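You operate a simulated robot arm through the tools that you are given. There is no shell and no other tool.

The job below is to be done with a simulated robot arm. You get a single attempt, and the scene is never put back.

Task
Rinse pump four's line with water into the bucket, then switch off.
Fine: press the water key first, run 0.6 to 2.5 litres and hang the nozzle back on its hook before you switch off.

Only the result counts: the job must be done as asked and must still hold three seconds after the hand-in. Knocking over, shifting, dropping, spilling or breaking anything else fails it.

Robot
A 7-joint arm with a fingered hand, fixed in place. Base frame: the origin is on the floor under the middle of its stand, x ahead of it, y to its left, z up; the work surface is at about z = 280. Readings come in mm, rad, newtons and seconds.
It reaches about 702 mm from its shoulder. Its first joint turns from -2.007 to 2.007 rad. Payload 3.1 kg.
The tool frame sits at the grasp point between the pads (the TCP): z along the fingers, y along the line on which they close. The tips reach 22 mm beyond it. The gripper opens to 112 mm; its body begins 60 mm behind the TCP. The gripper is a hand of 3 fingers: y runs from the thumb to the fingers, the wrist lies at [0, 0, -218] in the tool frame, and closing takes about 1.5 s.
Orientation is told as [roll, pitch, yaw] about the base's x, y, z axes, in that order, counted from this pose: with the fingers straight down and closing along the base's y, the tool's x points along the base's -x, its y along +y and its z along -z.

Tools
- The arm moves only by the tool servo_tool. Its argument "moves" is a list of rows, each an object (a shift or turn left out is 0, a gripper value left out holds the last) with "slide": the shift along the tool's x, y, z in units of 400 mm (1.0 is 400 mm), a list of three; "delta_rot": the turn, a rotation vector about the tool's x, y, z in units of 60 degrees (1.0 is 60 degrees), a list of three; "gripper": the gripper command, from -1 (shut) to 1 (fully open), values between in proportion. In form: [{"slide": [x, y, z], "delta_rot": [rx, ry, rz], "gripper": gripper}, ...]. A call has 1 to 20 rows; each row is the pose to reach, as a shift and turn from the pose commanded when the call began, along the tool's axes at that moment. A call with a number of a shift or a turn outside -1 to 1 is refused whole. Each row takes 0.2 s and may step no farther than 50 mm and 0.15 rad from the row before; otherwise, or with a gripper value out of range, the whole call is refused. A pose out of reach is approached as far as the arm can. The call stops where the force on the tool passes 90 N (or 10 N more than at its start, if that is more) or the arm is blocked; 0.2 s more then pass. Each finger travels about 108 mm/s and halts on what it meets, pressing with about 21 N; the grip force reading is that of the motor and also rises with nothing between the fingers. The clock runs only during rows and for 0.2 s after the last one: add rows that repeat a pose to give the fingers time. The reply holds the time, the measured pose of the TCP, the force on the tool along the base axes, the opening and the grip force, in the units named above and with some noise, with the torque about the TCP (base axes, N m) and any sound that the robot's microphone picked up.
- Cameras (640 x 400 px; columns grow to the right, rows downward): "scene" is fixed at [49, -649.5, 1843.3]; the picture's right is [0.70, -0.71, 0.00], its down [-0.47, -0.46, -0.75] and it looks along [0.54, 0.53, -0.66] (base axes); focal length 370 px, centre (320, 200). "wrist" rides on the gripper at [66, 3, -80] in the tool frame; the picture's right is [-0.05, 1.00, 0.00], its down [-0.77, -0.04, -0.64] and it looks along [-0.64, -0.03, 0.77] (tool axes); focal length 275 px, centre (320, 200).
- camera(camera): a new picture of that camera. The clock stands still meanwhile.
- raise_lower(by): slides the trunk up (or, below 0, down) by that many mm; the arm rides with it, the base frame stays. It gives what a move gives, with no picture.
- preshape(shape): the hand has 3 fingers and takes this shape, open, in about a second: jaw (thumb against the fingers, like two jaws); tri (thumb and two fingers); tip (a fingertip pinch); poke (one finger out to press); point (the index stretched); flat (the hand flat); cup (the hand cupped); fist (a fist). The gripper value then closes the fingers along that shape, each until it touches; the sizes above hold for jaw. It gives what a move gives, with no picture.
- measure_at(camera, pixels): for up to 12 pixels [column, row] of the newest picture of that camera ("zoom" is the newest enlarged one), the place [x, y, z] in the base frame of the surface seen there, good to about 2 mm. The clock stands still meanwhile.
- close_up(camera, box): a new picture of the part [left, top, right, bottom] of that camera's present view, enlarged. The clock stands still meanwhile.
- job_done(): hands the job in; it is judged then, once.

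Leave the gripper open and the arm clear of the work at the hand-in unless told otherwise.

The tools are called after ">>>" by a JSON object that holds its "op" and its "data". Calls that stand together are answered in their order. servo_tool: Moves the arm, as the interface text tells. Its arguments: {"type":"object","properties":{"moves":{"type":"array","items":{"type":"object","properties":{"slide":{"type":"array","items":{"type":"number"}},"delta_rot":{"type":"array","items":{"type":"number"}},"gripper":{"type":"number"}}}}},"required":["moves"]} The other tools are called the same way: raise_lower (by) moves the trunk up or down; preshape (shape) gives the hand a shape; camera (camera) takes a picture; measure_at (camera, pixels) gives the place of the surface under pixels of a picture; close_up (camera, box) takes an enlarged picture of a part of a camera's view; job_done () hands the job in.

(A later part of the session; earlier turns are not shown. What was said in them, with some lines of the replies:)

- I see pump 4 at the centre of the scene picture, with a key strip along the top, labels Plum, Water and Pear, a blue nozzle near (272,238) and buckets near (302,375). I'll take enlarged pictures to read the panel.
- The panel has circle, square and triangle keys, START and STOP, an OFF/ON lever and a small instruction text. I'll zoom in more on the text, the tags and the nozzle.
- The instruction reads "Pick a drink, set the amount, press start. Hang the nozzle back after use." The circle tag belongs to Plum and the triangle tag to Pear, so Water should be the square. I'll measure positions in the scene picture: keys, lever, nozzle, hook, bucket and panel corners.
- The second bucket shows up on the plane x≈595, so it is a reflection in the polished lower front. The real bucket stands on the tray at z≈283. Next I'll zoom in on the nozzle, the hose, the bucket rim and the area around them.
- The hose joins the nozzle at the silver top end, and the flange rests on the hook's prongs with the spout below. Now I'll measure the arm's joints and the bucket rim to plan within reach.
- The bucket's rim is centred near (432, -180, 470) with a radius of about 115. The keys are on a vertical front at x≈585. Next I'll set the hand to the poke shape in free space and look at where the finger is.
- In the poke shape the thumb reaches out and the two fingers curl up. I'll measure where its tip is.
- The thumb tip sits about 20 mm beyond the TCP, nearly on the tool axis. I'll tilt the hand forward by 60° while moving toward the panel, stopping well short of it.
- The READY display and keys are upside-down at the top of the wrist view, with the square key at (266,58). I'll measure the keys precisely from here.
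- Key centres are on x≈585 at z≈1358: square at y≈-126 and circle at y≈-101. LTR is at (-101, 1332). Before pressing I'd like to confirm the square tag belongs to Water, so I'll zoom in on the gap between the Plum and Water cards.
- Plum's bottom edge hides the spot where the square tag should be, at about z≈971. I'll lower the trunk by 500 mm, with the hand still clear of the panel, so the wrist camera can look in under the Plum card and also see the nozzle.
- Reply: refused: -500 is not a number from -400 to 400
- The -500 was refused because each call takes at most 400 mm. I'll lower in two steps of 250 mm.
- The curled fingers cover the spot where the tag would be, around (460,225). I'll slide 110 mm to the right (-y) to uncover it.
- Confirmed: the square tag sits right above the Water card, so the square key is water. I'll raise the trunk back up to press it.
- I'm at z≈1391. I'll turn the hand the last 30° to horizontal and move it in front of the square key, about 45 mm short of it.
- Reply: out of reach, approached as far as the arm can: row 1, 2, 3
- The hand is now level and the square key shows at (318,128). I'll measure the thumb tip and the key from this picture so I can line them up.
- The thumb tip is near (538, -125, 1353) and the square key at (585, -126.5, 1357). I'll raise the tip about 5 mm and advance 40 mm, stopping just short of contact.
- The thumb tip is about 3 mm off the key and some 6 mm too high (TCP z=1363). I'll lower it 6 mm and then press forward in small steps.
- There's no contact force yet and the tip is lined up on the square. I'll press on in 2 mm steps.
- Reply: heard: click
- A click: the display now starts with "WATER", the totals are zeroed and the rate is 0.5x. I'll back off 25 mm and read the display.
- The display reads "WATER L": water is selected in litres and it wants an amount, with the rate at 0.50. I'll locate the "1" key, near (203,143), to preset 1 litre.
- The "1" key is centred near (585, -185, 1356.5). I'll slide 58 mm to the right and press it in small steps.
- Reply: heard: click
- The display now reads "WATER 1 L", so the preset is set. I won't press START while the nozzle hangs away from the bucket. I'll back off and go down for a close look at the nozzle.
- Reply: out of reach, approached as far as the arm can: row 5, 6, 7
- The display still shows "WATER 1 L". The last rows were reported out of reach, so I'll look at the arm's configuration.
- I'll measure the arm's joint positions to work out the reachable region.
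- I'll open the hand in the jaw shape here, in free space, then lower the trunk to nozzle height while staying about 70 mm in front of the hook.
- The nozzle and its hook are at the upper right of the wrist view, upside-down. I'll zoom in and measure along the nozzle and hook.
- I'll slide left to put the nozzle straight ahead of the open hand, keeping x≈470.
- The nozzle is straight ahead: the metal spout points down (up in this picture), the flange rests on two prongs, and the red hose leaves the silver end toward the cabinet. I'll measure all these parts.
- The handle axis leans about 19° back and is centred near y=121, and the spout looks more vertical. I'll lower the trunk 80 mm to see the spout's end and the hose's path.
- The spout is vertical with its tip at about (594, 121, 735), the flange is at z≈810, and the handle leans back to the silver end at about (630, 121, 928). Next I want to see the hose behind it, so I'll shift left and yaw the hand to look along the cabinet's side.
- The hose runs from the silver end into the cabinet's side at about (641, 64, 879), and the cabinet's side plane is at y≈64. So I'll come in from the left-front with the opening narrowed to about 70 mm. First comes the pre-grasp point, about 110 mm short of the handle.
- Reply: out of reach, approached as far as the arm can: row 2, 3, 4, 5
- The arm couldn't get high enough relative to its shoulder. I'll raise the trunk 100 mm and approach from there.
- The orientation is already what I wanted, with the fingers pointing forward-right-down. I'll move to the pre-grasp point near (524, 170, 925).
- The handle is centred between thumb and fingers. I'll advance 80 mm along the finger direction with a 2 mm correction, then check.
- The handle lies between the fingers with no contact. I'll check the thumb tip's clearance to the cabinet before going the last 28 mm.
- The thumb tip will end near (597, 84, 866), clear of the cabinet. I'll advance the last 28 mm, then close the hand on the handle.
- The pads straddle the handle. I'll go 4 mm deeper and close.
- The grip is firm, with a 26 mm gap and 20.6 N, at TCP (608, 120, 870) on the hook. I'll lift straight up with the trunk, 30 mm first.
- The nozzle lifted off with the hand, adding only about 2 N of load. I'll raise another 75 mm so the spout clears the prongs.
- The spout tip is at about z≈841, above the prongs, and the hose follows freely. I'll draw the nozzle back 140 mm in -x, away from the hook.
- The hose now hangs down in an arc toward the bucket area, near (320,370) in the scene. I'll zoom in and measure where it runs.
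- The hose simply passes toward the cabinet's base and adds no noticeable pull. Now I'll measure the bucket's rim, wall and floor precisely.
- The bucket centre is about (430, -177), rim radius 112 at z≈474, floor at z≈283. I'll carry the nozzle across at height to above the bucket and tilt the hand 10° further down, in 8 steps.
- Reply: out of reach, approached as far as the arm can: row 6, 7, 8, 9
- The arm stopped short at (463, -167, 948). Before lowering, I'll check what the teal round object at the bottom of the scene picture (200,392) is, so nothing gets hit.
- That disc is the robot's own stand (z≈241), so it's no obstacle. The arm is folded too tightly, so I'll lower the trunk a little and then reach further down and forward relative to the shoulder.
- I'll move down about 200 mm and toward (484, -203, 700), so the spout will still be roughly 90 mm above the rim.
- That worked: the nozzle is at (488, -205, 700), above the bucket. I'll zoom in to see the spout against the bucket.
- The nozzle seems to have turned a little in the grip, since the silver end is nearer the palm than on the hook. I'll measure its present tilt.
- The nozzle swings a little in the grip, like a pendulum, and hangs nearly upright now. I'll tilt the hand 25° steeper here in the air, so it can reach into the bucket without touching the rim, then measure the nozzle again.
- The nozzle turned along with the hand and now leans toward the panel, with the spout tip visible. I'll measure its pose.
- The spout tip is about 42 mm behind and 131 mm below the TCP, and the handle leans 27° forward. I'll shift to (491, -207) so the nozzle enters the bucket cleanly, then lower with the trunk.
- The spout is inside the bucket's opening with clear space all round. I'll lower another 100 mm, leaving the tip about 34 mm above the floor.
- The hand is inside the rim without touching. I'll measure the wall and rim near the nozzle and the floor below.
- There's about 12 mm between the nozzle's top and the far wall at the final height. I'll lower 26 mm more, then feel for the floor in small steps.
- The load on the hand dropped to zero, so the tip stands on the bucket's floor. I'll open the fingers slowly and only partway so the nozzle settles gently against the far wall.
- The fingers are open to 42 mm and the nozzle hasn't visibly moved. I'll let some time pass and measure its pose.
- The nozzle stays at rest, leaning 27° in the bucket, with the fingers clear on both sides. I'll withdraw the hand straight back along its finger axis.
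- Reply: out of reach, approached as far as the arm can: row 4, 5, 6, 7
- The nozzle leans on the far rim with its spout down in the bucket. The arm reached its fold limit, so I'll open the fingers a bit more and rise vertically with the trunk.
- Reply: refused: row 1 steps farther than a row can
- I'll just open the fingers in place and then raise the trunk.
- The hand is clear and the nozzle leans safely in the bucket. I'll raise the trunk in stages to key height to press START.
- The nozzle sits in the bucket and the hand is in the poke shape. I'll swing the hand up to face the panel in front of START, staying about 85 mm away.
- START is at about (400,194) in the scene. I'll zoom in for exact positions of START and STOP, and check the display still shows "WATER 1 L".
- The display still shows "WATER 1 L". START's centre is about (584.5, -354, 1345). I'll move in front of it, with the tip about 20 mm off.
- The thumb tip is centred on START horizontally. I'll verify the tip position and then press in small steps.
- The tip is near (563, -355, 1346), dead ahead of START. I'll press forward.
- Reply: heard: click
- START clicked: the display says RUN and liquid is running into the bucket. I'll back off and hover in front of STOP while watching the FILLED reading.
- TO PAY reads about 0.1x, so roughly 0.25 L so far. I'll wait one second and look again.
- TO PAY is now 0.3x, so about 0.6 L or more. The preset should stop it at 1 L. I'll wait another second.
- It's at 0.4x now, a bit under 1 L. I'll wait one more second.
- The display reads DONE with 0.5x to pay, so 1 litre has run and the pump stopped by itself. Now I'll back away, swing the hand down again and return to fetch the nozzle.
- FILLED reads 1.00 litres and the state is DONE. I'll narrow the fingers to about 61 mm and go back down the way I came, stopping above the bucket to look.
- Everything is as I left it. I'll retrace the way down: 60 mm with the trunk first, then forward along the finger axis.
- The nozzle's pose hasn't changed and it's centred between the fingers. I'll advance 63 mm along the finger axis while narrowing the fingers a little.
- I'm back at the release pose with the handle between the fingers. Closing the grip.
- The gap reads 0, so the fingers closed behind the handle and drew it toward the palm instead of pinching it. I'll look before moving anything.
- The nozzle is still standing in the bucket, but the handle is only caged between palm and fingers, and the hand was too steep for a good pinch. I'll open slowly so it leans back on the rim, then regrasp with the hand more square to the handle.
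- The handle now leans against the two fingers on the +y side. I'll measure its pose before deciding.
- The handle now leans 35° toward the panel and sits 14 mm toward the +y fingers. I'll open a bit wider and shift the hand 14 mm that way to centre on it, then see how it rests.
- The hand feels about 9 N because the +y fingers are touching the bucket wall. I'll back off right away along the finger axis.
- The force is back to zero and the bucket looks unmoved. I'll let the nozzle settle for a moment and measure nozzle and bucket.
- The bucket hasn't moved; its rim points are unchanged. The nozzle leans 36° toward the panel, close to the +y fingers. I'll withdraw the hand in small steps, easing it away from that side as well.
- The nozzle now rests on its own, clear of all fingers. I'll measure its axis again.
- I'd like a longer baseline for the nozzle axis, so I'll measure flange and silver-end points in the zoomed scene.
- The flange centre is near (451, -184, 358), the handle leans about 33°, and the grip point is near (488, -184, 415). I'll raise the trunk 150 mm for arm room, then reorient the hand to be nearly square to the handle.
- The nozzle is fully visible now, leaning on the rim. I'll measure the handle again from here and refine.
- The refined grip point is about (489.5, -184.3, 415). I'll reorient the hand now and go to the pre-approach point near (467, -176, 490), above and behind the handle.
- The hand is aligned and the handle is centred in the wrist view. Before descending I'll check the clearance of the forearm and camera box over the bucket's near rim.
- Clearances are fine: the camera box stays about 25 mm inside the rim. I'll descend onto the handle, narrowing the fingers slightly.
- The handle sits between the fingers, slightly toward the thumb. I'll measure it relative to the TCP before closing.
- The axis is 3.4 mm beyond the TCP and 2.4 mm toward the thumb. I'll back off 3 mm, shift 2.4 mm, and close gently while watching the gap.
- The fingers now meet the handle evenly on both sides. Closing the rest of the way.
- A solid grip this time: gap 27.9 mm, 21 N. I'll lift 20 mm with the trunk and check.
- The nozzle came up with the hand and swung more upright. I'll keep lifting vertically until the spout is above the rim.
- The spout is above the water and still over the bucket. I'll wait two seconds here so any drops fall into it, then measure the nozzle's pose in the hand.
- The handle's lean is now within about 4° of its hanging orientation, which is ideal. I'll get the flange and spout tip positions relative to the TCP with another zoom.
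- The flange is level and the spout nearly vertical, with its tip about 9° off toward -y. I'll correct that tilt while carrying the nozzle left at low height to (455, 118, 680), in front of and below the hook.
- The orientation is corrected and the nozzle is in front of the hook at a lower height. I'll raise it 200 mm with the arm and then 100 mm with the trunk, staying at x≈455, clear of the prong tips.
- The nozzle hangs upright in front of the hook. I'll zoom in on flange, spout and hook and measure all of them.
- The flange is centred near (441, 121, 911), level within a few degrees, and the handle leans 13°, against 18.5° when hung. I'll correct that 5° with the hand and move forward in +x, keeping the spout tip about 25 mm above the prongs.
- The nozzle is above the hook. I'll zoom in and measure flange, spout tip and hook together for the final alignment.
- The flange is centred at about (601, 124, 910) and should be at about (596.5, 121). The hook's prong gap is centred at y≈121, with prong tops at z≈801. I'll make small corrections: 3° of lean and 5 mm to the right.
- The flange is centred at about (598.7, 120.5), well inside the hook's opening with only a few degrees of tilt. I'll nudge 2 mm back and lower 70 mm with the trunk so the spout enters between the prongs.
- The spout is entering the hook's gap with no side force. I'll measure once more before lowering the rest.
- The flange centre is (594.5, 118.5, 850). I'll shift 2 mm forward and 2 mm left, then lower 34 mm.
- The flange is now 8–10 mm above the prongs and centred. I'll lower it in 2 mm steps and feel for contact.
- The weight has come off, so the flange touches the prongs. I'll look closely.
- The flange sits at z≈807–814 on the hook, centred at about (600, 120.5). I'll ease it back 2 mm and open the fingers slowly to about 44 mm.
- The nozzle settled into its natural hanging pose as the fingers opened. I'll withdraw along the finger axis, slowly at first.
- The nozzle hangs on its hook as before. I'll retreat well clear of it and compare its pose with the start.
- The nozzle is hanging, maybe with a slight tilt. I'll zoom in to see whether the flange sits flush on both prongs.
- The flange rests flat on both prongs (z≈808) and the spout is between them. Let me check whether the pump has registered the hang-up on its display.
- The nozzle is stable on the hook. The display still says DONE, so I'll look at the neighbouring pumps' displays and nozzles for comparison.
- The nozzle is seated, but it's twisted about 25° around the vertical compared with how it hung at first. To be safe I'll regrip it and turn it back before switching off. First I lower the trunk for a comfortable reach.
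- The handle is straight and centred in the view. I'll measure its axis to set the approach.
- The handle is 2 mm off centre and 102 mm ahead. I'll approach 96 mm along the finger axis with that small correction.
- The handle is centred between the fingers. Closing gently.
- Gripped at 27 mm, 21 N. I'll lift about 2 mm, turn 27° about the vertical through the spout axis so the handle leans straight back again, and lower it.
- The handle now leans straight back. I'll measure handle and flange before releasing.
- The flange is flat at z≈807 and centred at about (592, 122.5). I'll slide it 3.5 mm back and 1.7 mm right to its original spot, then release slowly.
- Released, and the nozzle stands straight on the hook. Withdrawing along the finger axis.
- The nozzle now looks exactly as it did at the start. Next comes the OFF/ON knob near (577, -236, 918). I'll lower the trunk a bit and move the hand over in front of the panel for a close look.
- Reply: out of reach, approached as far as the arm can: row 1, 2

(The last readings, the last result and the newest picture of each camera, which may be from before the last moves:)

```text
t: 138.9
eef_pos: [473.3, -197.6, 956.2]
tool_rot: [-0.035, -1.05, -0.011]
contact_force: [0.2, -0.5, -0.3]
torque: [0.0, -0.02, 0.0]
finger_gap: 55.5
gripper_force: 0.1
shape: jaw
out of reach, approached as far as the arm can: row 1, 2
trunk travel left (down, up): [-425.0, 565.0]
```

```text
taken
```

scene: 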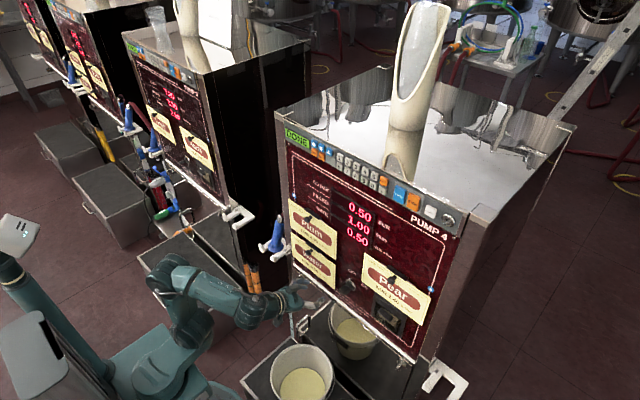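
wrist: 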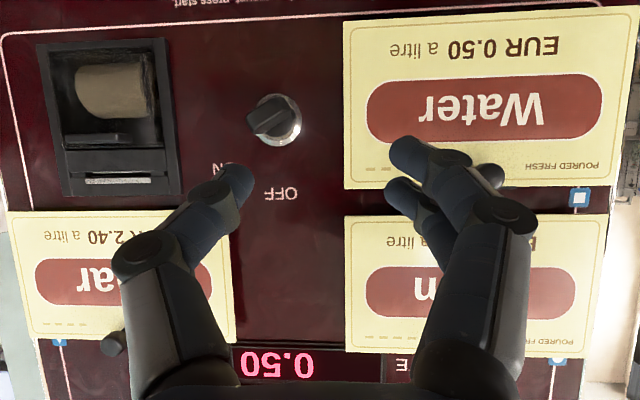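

Good view of the knob at (272,120), with "OFF" at (280,193) and "ON" at (222,170). I'll zoom in and measure the knob and its handle.

>>> {"op": "close_up", "data": {"camera": "wrist", "box": [200, 70, 344, 220]}}

>>> {"op": "close_up", "data": {"camera": "scene", "box": [325, 265, 375, 305]}}

>>> {"op": "measure_at", "data": {"camera": "wrist", "pixels": [[252, 122], [260, 118], [268, 113], [276, 107], [284, 103], [290, 125], [262, 108], [270, 130], [255, 130], [300, 118], [262, 128], [282, 95]]}}

```text
2.67 times, centred on (272, 145) of wrist
```

zoom: 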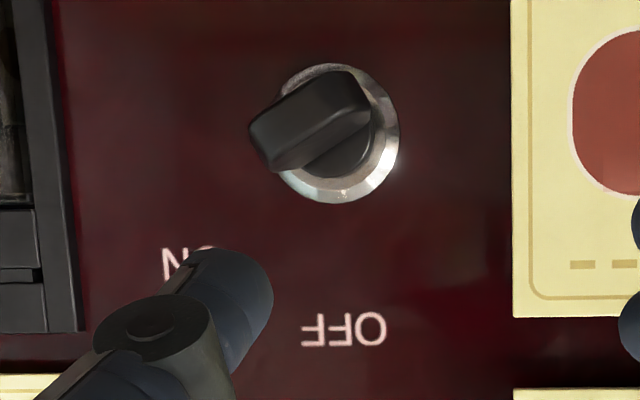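

```text
10.00 times, centred on (350, 285) of scene
```

zoom: 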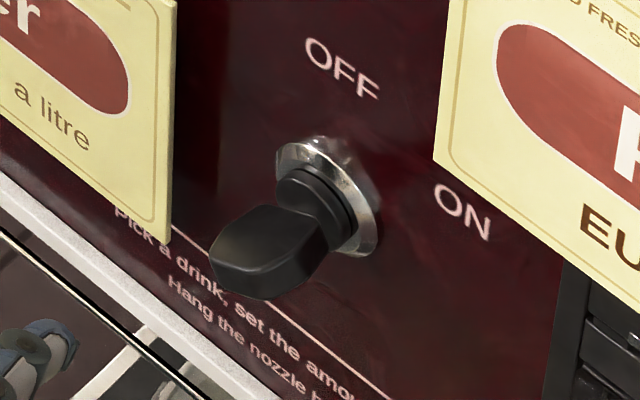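

```text
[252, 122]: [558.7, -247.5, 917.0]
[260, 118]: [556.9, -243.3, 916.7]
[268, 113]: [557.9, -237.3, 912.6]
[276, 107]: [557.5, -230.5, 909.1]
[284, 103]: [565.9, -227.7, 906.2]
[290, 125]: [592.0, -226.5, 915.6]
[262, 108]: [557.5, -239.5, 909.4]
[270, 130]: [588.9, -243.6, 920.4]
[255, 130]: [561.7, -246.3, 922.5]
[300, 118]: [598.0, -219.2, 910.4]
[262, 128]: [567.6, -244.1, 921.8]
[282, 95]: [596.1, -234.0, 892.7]
```

The knob is a bar handle standing out to x≈557, pointing up-right toward ON, and OFF is above it. I'll measure the ring and the labels for the rotation angle.

>>> {"op": "close_up", "data": {"camera": "scene", "box": [325, 265, 375, 305]}}

>>> {"op": "measure_at", "data": {"camera": "zoom", "pixels": [[342, 68], [462, 212], [310, 145], [375, 240], [282, 165], [365, 250], [330, 150], [215, 255], [280, 295], [325, 245], [265, 215], [245, 250]]}}

>>> {"op": "measure_at", "data": {"camera": "wrist", "pixels": [[281, 193], [222, 170], [300, 108], [300, 130], [290, 140], [278, 145], [265, 140], [285, 95], [270, 97]]}}

```text
10.00 times, centred on (350, 285) of scene
```

zoom: 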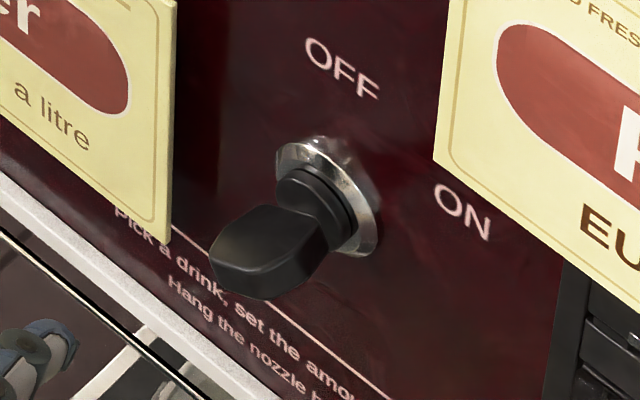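

```text
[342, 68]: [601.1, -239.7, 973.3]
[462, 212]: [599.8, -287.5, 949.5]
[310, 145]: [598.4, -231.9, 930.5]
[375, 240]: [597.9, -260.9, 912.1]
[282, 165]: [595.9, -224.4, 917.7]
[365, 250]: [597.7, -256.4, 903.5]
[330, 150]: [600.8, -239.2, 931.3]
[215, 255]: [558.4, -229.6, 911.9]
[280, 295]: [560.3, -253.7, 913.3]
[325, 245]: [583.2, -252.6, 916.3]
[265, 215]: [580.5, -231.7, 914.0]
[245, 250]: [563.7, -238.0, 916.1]
```

```text
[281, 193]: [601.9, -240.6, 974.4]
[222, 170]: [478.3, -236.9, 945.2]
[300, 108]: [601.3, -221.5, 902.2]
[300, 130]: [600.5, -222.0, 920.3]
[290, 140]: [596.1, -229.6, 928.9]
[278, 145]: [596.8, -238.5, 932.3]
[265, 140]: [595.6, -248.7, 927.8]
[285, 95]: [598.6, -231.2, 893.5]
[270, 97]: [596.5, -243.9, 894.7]
```

The knob's axis is at about (y -240.5, z 912.5). The bar points toward ON, 52° clockwise from OFF (straight up). I'll bring the hand level with the panel, rolled 52° so the fingers can straddle the bar, stopping about 35 mm short.

>>> {"op": "servo_tool", "data": {"moves": [{"slide": [0.0046, -0.0111, 0.011], "delta_rot": [-0.0296, -0.0492, 0.0947], "gripper": 0.0}, {"slide": [0.0092, -0.0222, 0.022], "delta_rot": [-0.0592, -0.0984, 0.1894], "gripper": 0.0}, {"slide": [0.0138, -0.0333, 0.033], "delta_rot": [-0.0888, -0.1476, 0.2841], "gripper": 0.0}, {"slide": [0.0184, -0.0444, 0.044], "delta_rot": [-0.1184, -0.1968, 0.3788], "gripper": 0.0}, {"slide": [0.023, -0.0555, 0.055], "delta_rot": [-0.148, -0.246, 0.4735], "gripper": 0.0}, {"slide": [0.0276, -0.0666, 0.066], "delta_rot": [-0.1776, -0.2952, 0.5682], "gripper": 0.0}, {"slide": [0.0322, -0.0777, 0.077], "delta_rot": [-0.2072, -0.3444, 0.6629], "gripper": 0.0}, {"slide": [0.0368, -0.0888, 0.088], "delta_rot": [-0.2369, -0.3936, 0.7576], "gripper": 0.0}, {"slide": [0.0415, -0.0998, 0.1], "delta_rot": [-0.2665, -0.4428, 0.8523], "gripper": 0.0}, {"slide": [0.0415, -0.0998, 0.1], "delta_rot": [-0.2665, -0.4428, 0.8523], "gripper": 0.0}]}}

>>> {"op": "camera", "data": {"camera": "wrist"}}

>>> {"op": "camera", "data": {"camera": "scene"}}

```text
t: 141.1
eef_pos: [495.4, -240.3, 921.4]
tool_rot: [1.571, -0.662, -1.573]
contact_force: [-0.8, 0.3, 0.2]
torque: [0.01, -0.02, 0.0]
finger_gap: 56.1
gripper_force: 0.1
shape: jaw
trunk travel left (down, up): [-425.0, 565.0]
```

```text
taken
```

wrist: 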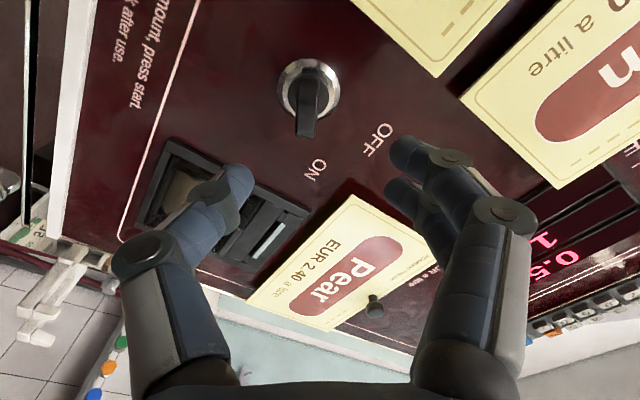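

```text
taken
```

scene: 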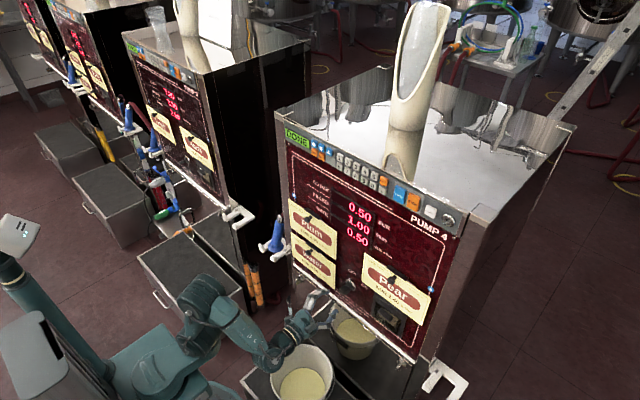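

The bar now appears straight up-and-down in the wrist view, between the fingers. I'll measure it for the final alignment.

>>> {"op": "measure_at", "data": {"camera": "wrist", "pixels": [[306, 85], [306, 95], [306, 110], [306, 125], [306, 133], [297, 120], [315, 120], [297, 100], [315, 100], [285, 95], [335, 95], [310, 62]]}}

>>> {"op": "close_up", "data": {"camera": "wrist", "box": [250, 40, 370, 160]}}

```text
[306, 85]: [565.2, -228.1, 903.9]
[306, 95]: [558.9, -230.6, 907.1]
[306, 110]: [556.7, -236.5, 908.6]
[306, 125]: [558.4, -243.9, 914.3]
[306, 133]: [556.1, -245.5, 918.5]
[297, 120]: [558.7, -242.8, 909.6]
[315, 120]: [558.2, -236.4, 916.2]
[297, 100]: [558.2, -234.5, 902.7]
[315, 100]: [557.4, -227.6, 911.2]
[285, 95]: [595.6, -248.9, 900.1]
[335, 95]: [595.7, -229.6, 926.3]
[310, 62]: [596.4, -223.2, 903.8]
```

```text
3.33 times, centred on (310, 100) of wrist
```

zoom: 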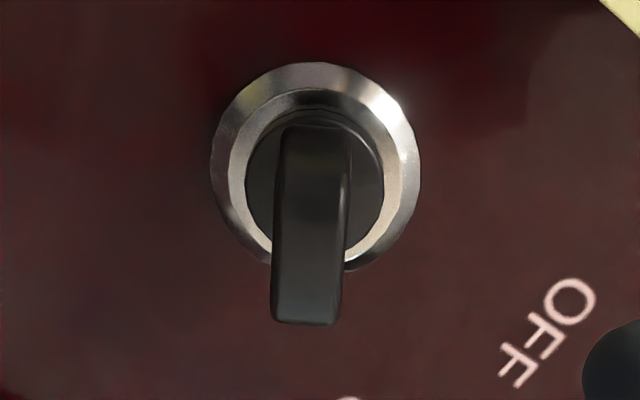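

The bar is about 11 mm thick, spanning x≈557–580, and the knob's axis is at (y -239.3, z 913). I'll centre on it and advance until the fingertips overlap the bar by about 18 mm, staying short of the collar.

>>> {"op": "servo_tool", "data": {"moves": [{"slide": [0.0149, -0.015, 0.0], "gripper": -0.1}, {"slide": [0.0149, -0.015, 0.05], "gripper": -0.1}, {"slide": [0.0149, -0.015, 0.1], "gripper": -0.1}, {"slide": [0.0149, -0.015, 0.144], "gripper": -0.1}, {"slide": [0.0149, -0.015, 0.144], "gripper": -0.1}]}}

>>> {"op": "camera", "data": {"camera": "wrist"}}

>>> {"op": "close_up", "data": {"camera": "scene", "box": [300, 260, 380, 320]}}

```text
t: 142.3
eef_pos: [551.8, -238.8, 914.5]
tool_rot: [1.57, -0.663, -1.572]
contact_force: [0.1, -0.2, 0.0]
torque: [-0.03, 0.03, 0.01]
finger_gap: 50.8
gripper_force: 0.0
shape: jaw
trunk travel left (down, up): [-425.0, 565.0]
```

```text
taken
```

wrist: 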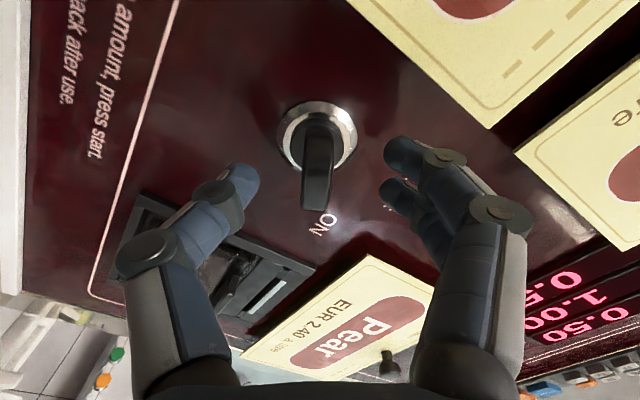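

```text
6.67 times, centred on (340, 290) of scene
```

zoom: 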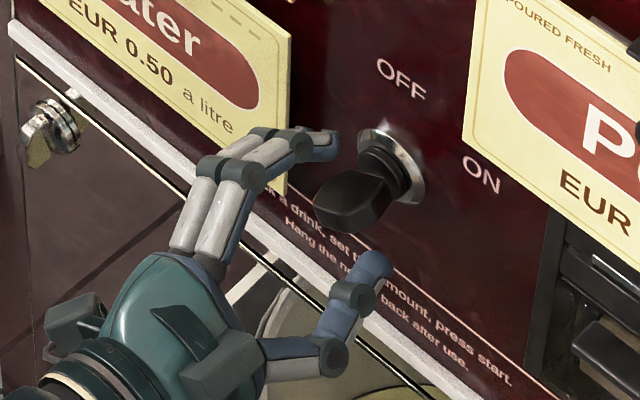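

The two fingers are above-left and the thumb below-right of the bar. Closing on it gently.

>>> {"op": "servo_tool", "data": {"moves": [{"gripper": -0.3}, {"gripper": -0.5}, {"gripper": -0.65}, {"gripper": -0.75}, {"gripper": -0.85}, {"gripper": -1}, {"gripper": -1}, {"gripper": -1}]}}

>>> {"op": "camera", "data": {"camera": "wrist"}}

>>> {"op": "close_up", "data": {"camera": "scene", "box": [300, 260, 380, 320]}}

```text
t: 144.1
eef_pos: [552.6, -240.1, 914.3]
tool_rot: [1.567, -0.664, -1.57]
contact_force: [1.9, -0.4, 0.6]
torque: [0.01, 0.02, 0.02]
finger_gap: 7.0
gripper_force: 21.0
shape: jaw
trunk travel left (down, up): [-425.0, 565.0]
```

```text
taken
```

wrist: 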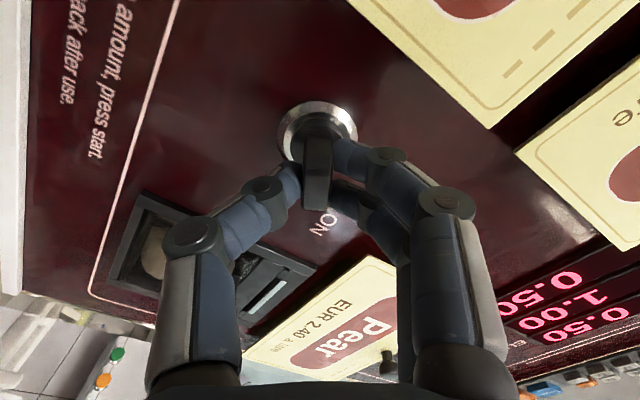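

```text
6.67 times, centred on (340, 290) of scene
```

zoom: 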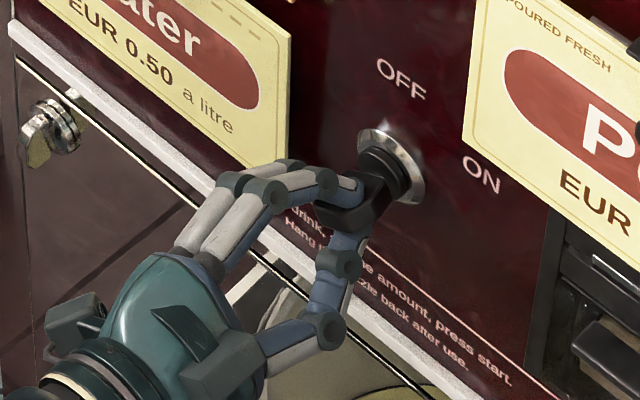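

The bar is gripped (gap 7 mm, 21 N). I'll turn it 52° counter-clockwise, as seen from the front, toward OFF in small steps.

>>> {"op": "servo_tool", "data": {"moves": [{"delta_rot": [0, 0, -0.124], "gripper": -1}, {"delta_rot": [0, 0, -0.248], "gripper": -1}, {"delta_rot": [0, 0, -0.372], "gripper": -1}, {"delta_rot": [0, 0, -0.495], "gripper": -1}, {"delta_rot": [0, 0, -0.62], "gripper": -1}, {"delta_rot": [0, 0, -0.743], "gripper": -1}, {"delta_rot": [0, 0, -0.867], "gripper": -1}, {"delta_rot": [0, 0, -0.867], "gripper": -1}]}}

>>> {"op": "camera", "data": {"camera": "wrist"}}

>>> {"op": "close_up", "data": {"camera": "scene", "box": [300, 260, 380, 320]}}

>>> {"op": "camera", "data": {"camera": "scene"}}

```text
t: 145.9
eef_pos: [554.1, -238.8, 913.6]
tool_rot: [-0.052, -1.569, 0.051]
contact_force: [-11.3, 1.4, -13.7]
torque: [0.06, 0.16, 0.04]
finger_gap: 7.5
gripper_force: 21.2
shape: jaw
trunk travel left (down, up): [-425.0, 565.0]
```

```text
taken
```

wrist: 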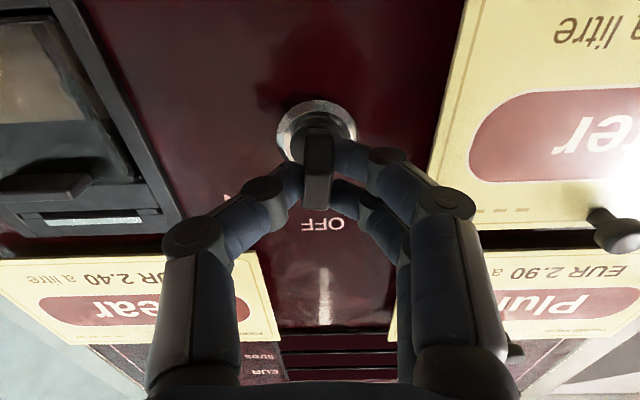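

```text
6.67 times, centred on (340, 290) of scene
```

zoom: 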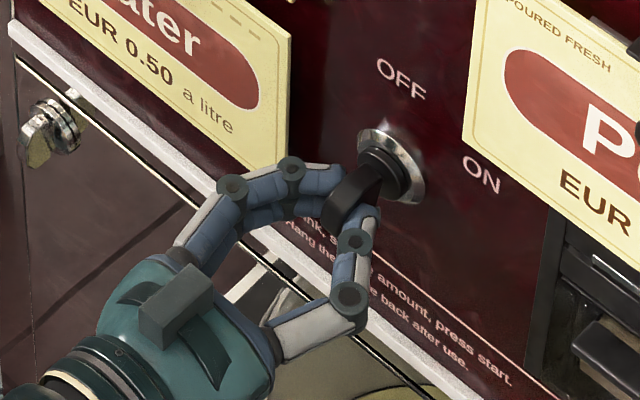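

```text
taken
```

scene: 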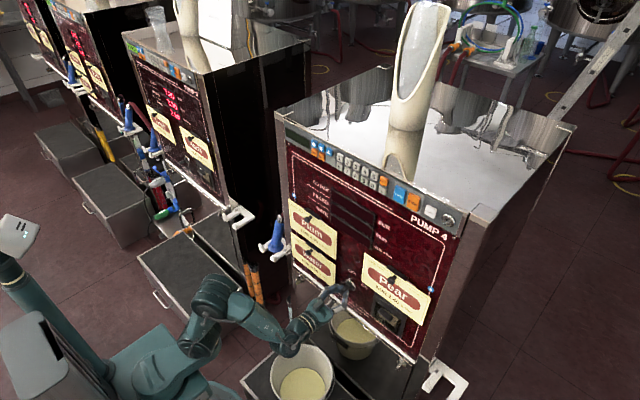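

The displays went dark, so the pump is off and the knob now points up at OFF. I'll open the fingers and back straight out.

>>> {"op": "servo_tool", "data": {"moves": [{"gripper": -0.8}, {"gripper": -0.6}, {"gripper": -0.4}, {"gripper": -0.2}, {"gripper": -0.1}, {"gripper": -0.1}]}}

>>> {"op": "close_up", "data": {"camera": "scene", "box": [300, 260, 380, 320]}}

>>> {"op": "camera", "data": {"camera": "wrist"}}

```text
t: 147.3
eef_pos: [554.8, -238.7, 913.3]
tool_rot: [0.118, -1.569, -0.12]
contact_force: [0.3, -0.1, 0.7]
torque: [-0.02, 0.03, 0.05]
finger_gap: 50.2
gripper_force: 0.1
shape: jaw
trunk travel left (down, up): [-425.0, 565.0]
```

```text
6.67 times, centred on (340, 290) of scene
```

zoom: 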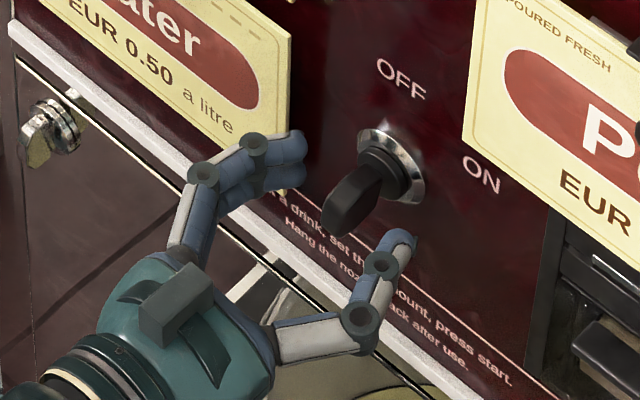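

```text
taken
```

wrist: 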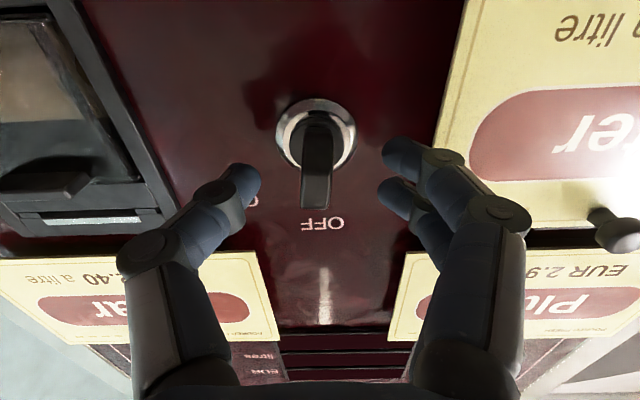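

The knob stays at OFF and the fingers are clear of it. I'll retreat straight back.

>>> {"op": "servo_tool", "data": {"moves": [{"slide": [0, 0, -0.05], "gripper": -0.1}, {"slide": [0, 0, -0.1], "gripper": -0.1}, {"slide": [0, 0, -0.15], "gripper": 0.2}, {"slide": [0, 0, -0.2], "gripper": 0.5}, {"slide": [0, 0, -0.2], "gripper": 1}, {"slide": [0, 0, -0.2], "gripper": 1}, {"slide": [0, 0, -0.2], "gripper": 1}]}}

>>> {"op": "camera", "data": {"camera": "scene"}}

>>> {"op": "close_up", "data": {"camera": "scene", "box": [240, 110, 460, 300]}}

>>> {"op": "close_up", "data": {"camera": "scene", "box": [240, 290, 400, 400]}}

>>> {"op": "close_up", "data": {"camera": "scene", "box": [240, 195, 320, 265]}}

```text
t: 148.9
eef_pos: [475.5, -237.4, 914.6]
tool_rot: [0.105, -1.569, -0.108]
contact_force: [0.0, -0.4, -0.1]
torque: [0.02, 0.02, -0.03]
finger_gap: 111.9
gripper_force: 0.1
shape: jaw
trunk travel left (down, up): [-425.0, 565.0]
```

```text
taken
```

scene: 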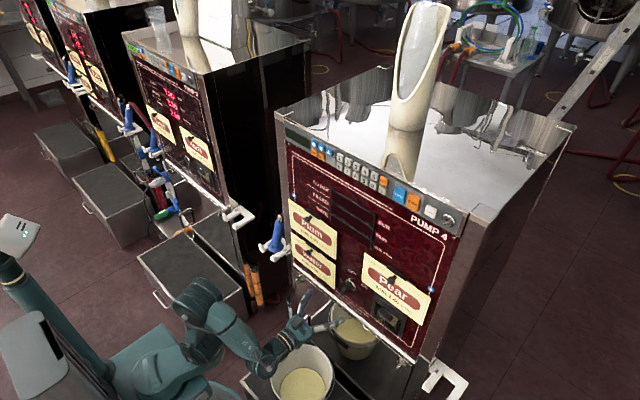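

```text
2.11 times, centred on (350, 205) of scene
```

zoom: 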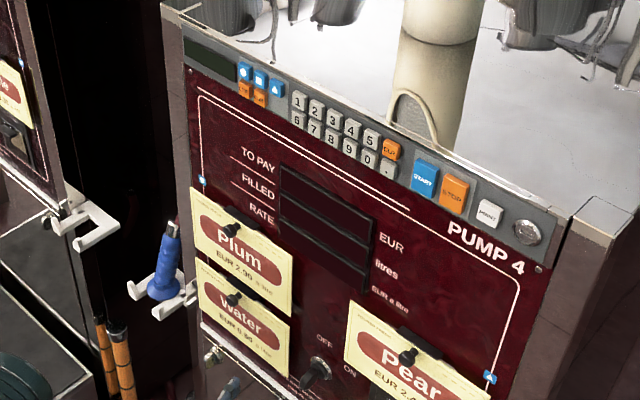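

```text
3.64 times, centred on (320, 345) of scene
```

zoom: 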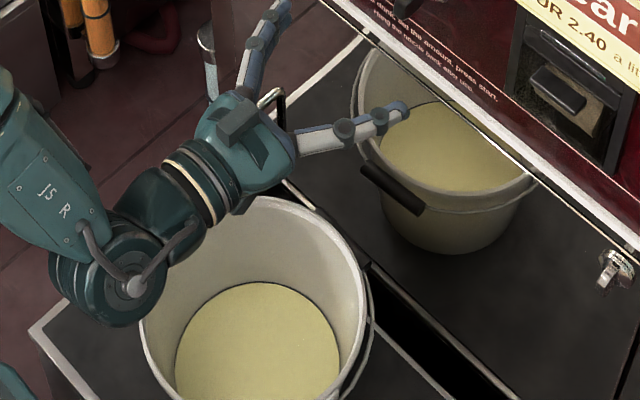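

```text
5.71 times, centred on (280, 230) of scene
```

zoom: 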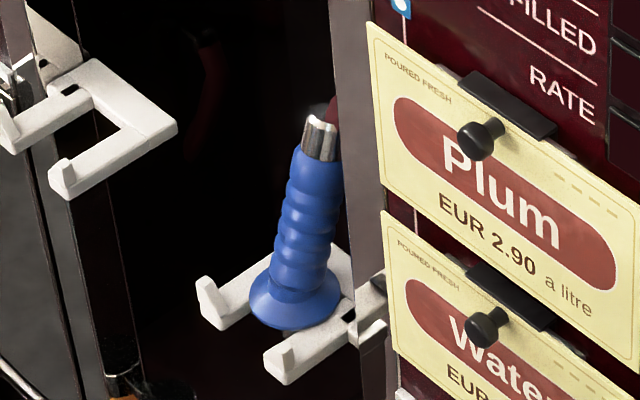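

The pump is off, the nozzle hangs on its hook, the bucket stands where it was with the rinse water in it, and the tray is dry. I'll raise the arm clear and take a last look.

>>> {"op": "raise_lower", "data": {"by": 300}}

>>> {"op": "servo_tool", "data": {"moves": [{"gripper": 1}, {"gripper": 1}, {"gripper": 1}]}}

>>> {"op": "camera", "data": {"camera": "scene"}}

>>> {"op": "close_up", "data": {"camera": "scene", "box": [220, 200, 420, 400]}}

```text
t: 151.9
eef_pos: [476.5, -237.3, 1213.5]
tool_rot: [0.048, -1.569, -0.049]
contact_force: [0.1, -0.2, 0.1]
torque: [-0.02, 0.01, 0.02]
finger_gap: 111.9
gripper_force: 0.0
shape: jaw
trunk travel left (down, up): [-725.0, 265.0]
```

```text
t: 152.7
eef_pos: [476.1, -238.0, 1214.9]
tool_rot: [0.074, -1.568, -0.075]
contact_force: [-1.1, -0.3, -0.2]
torque: [-0.01, 0.01, 0.02]
finger_gap: 111.8
gripper_force: 0.0
shape: jaw
trunk travel left (down, up): [-725.0, 265.0]
```

```text
taken
```

scene: 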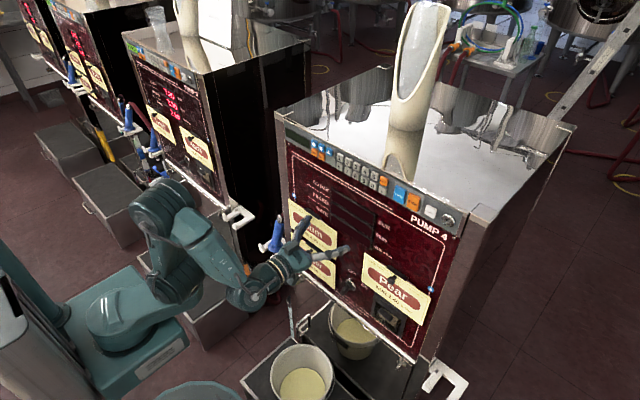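

```text
2.00 times, centred on (320, 300) of scene
```

zoom: 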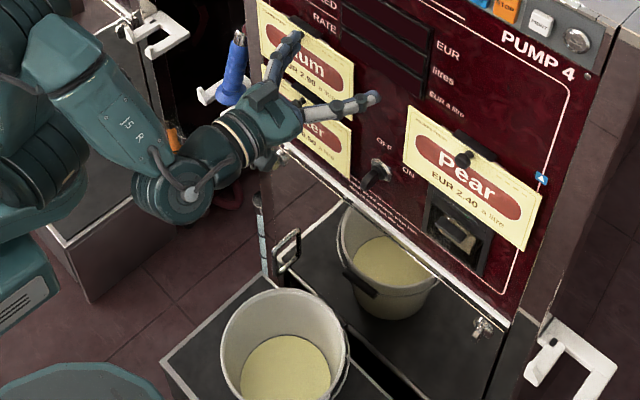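

The final state is as asked. Water was picked first, 1.00 litre ran into the bucket, and the nozzle was back on its hook before I turned the switch to OFF; the displays are dark. The bucket and cards are in place, the gripper is open and the arm is clear. Handing in.

>>> {"op": "job_done", "data": {}}

```text
The job is handed in.
```

Pump four's line is rinsed and the pump is switched off; I've handed the job in, but no result has come back yet.

- **Water key:** I pressed the square key first. Its tag sits above the Water card, and the display changed to WATER at 0.50 a litre.
- **Amount:** I preset 1 litre and laid the nozzle in the bucket before pressing START. The pump stopped by itself at 1.00 litres. I saw no water outside the bucket.
- **Nozzle:** My first try at picking it up again failed. The fingers slipped behind the handle, and while backing off they pressed lightly on the bucket wall. Measurements afterwards showed the bucket had not moved. The nozzle is back on its hook; I turned it once more so it hangs as it did at the start.
- **Switch-off:** I turned the knob to OFF only after the nozzle was hung, and the displays went dark. Until then the display stayed on DONE; it did not go back to READY when I hung the nozzle up.

The gripper is open and the arm is clear of the pump.
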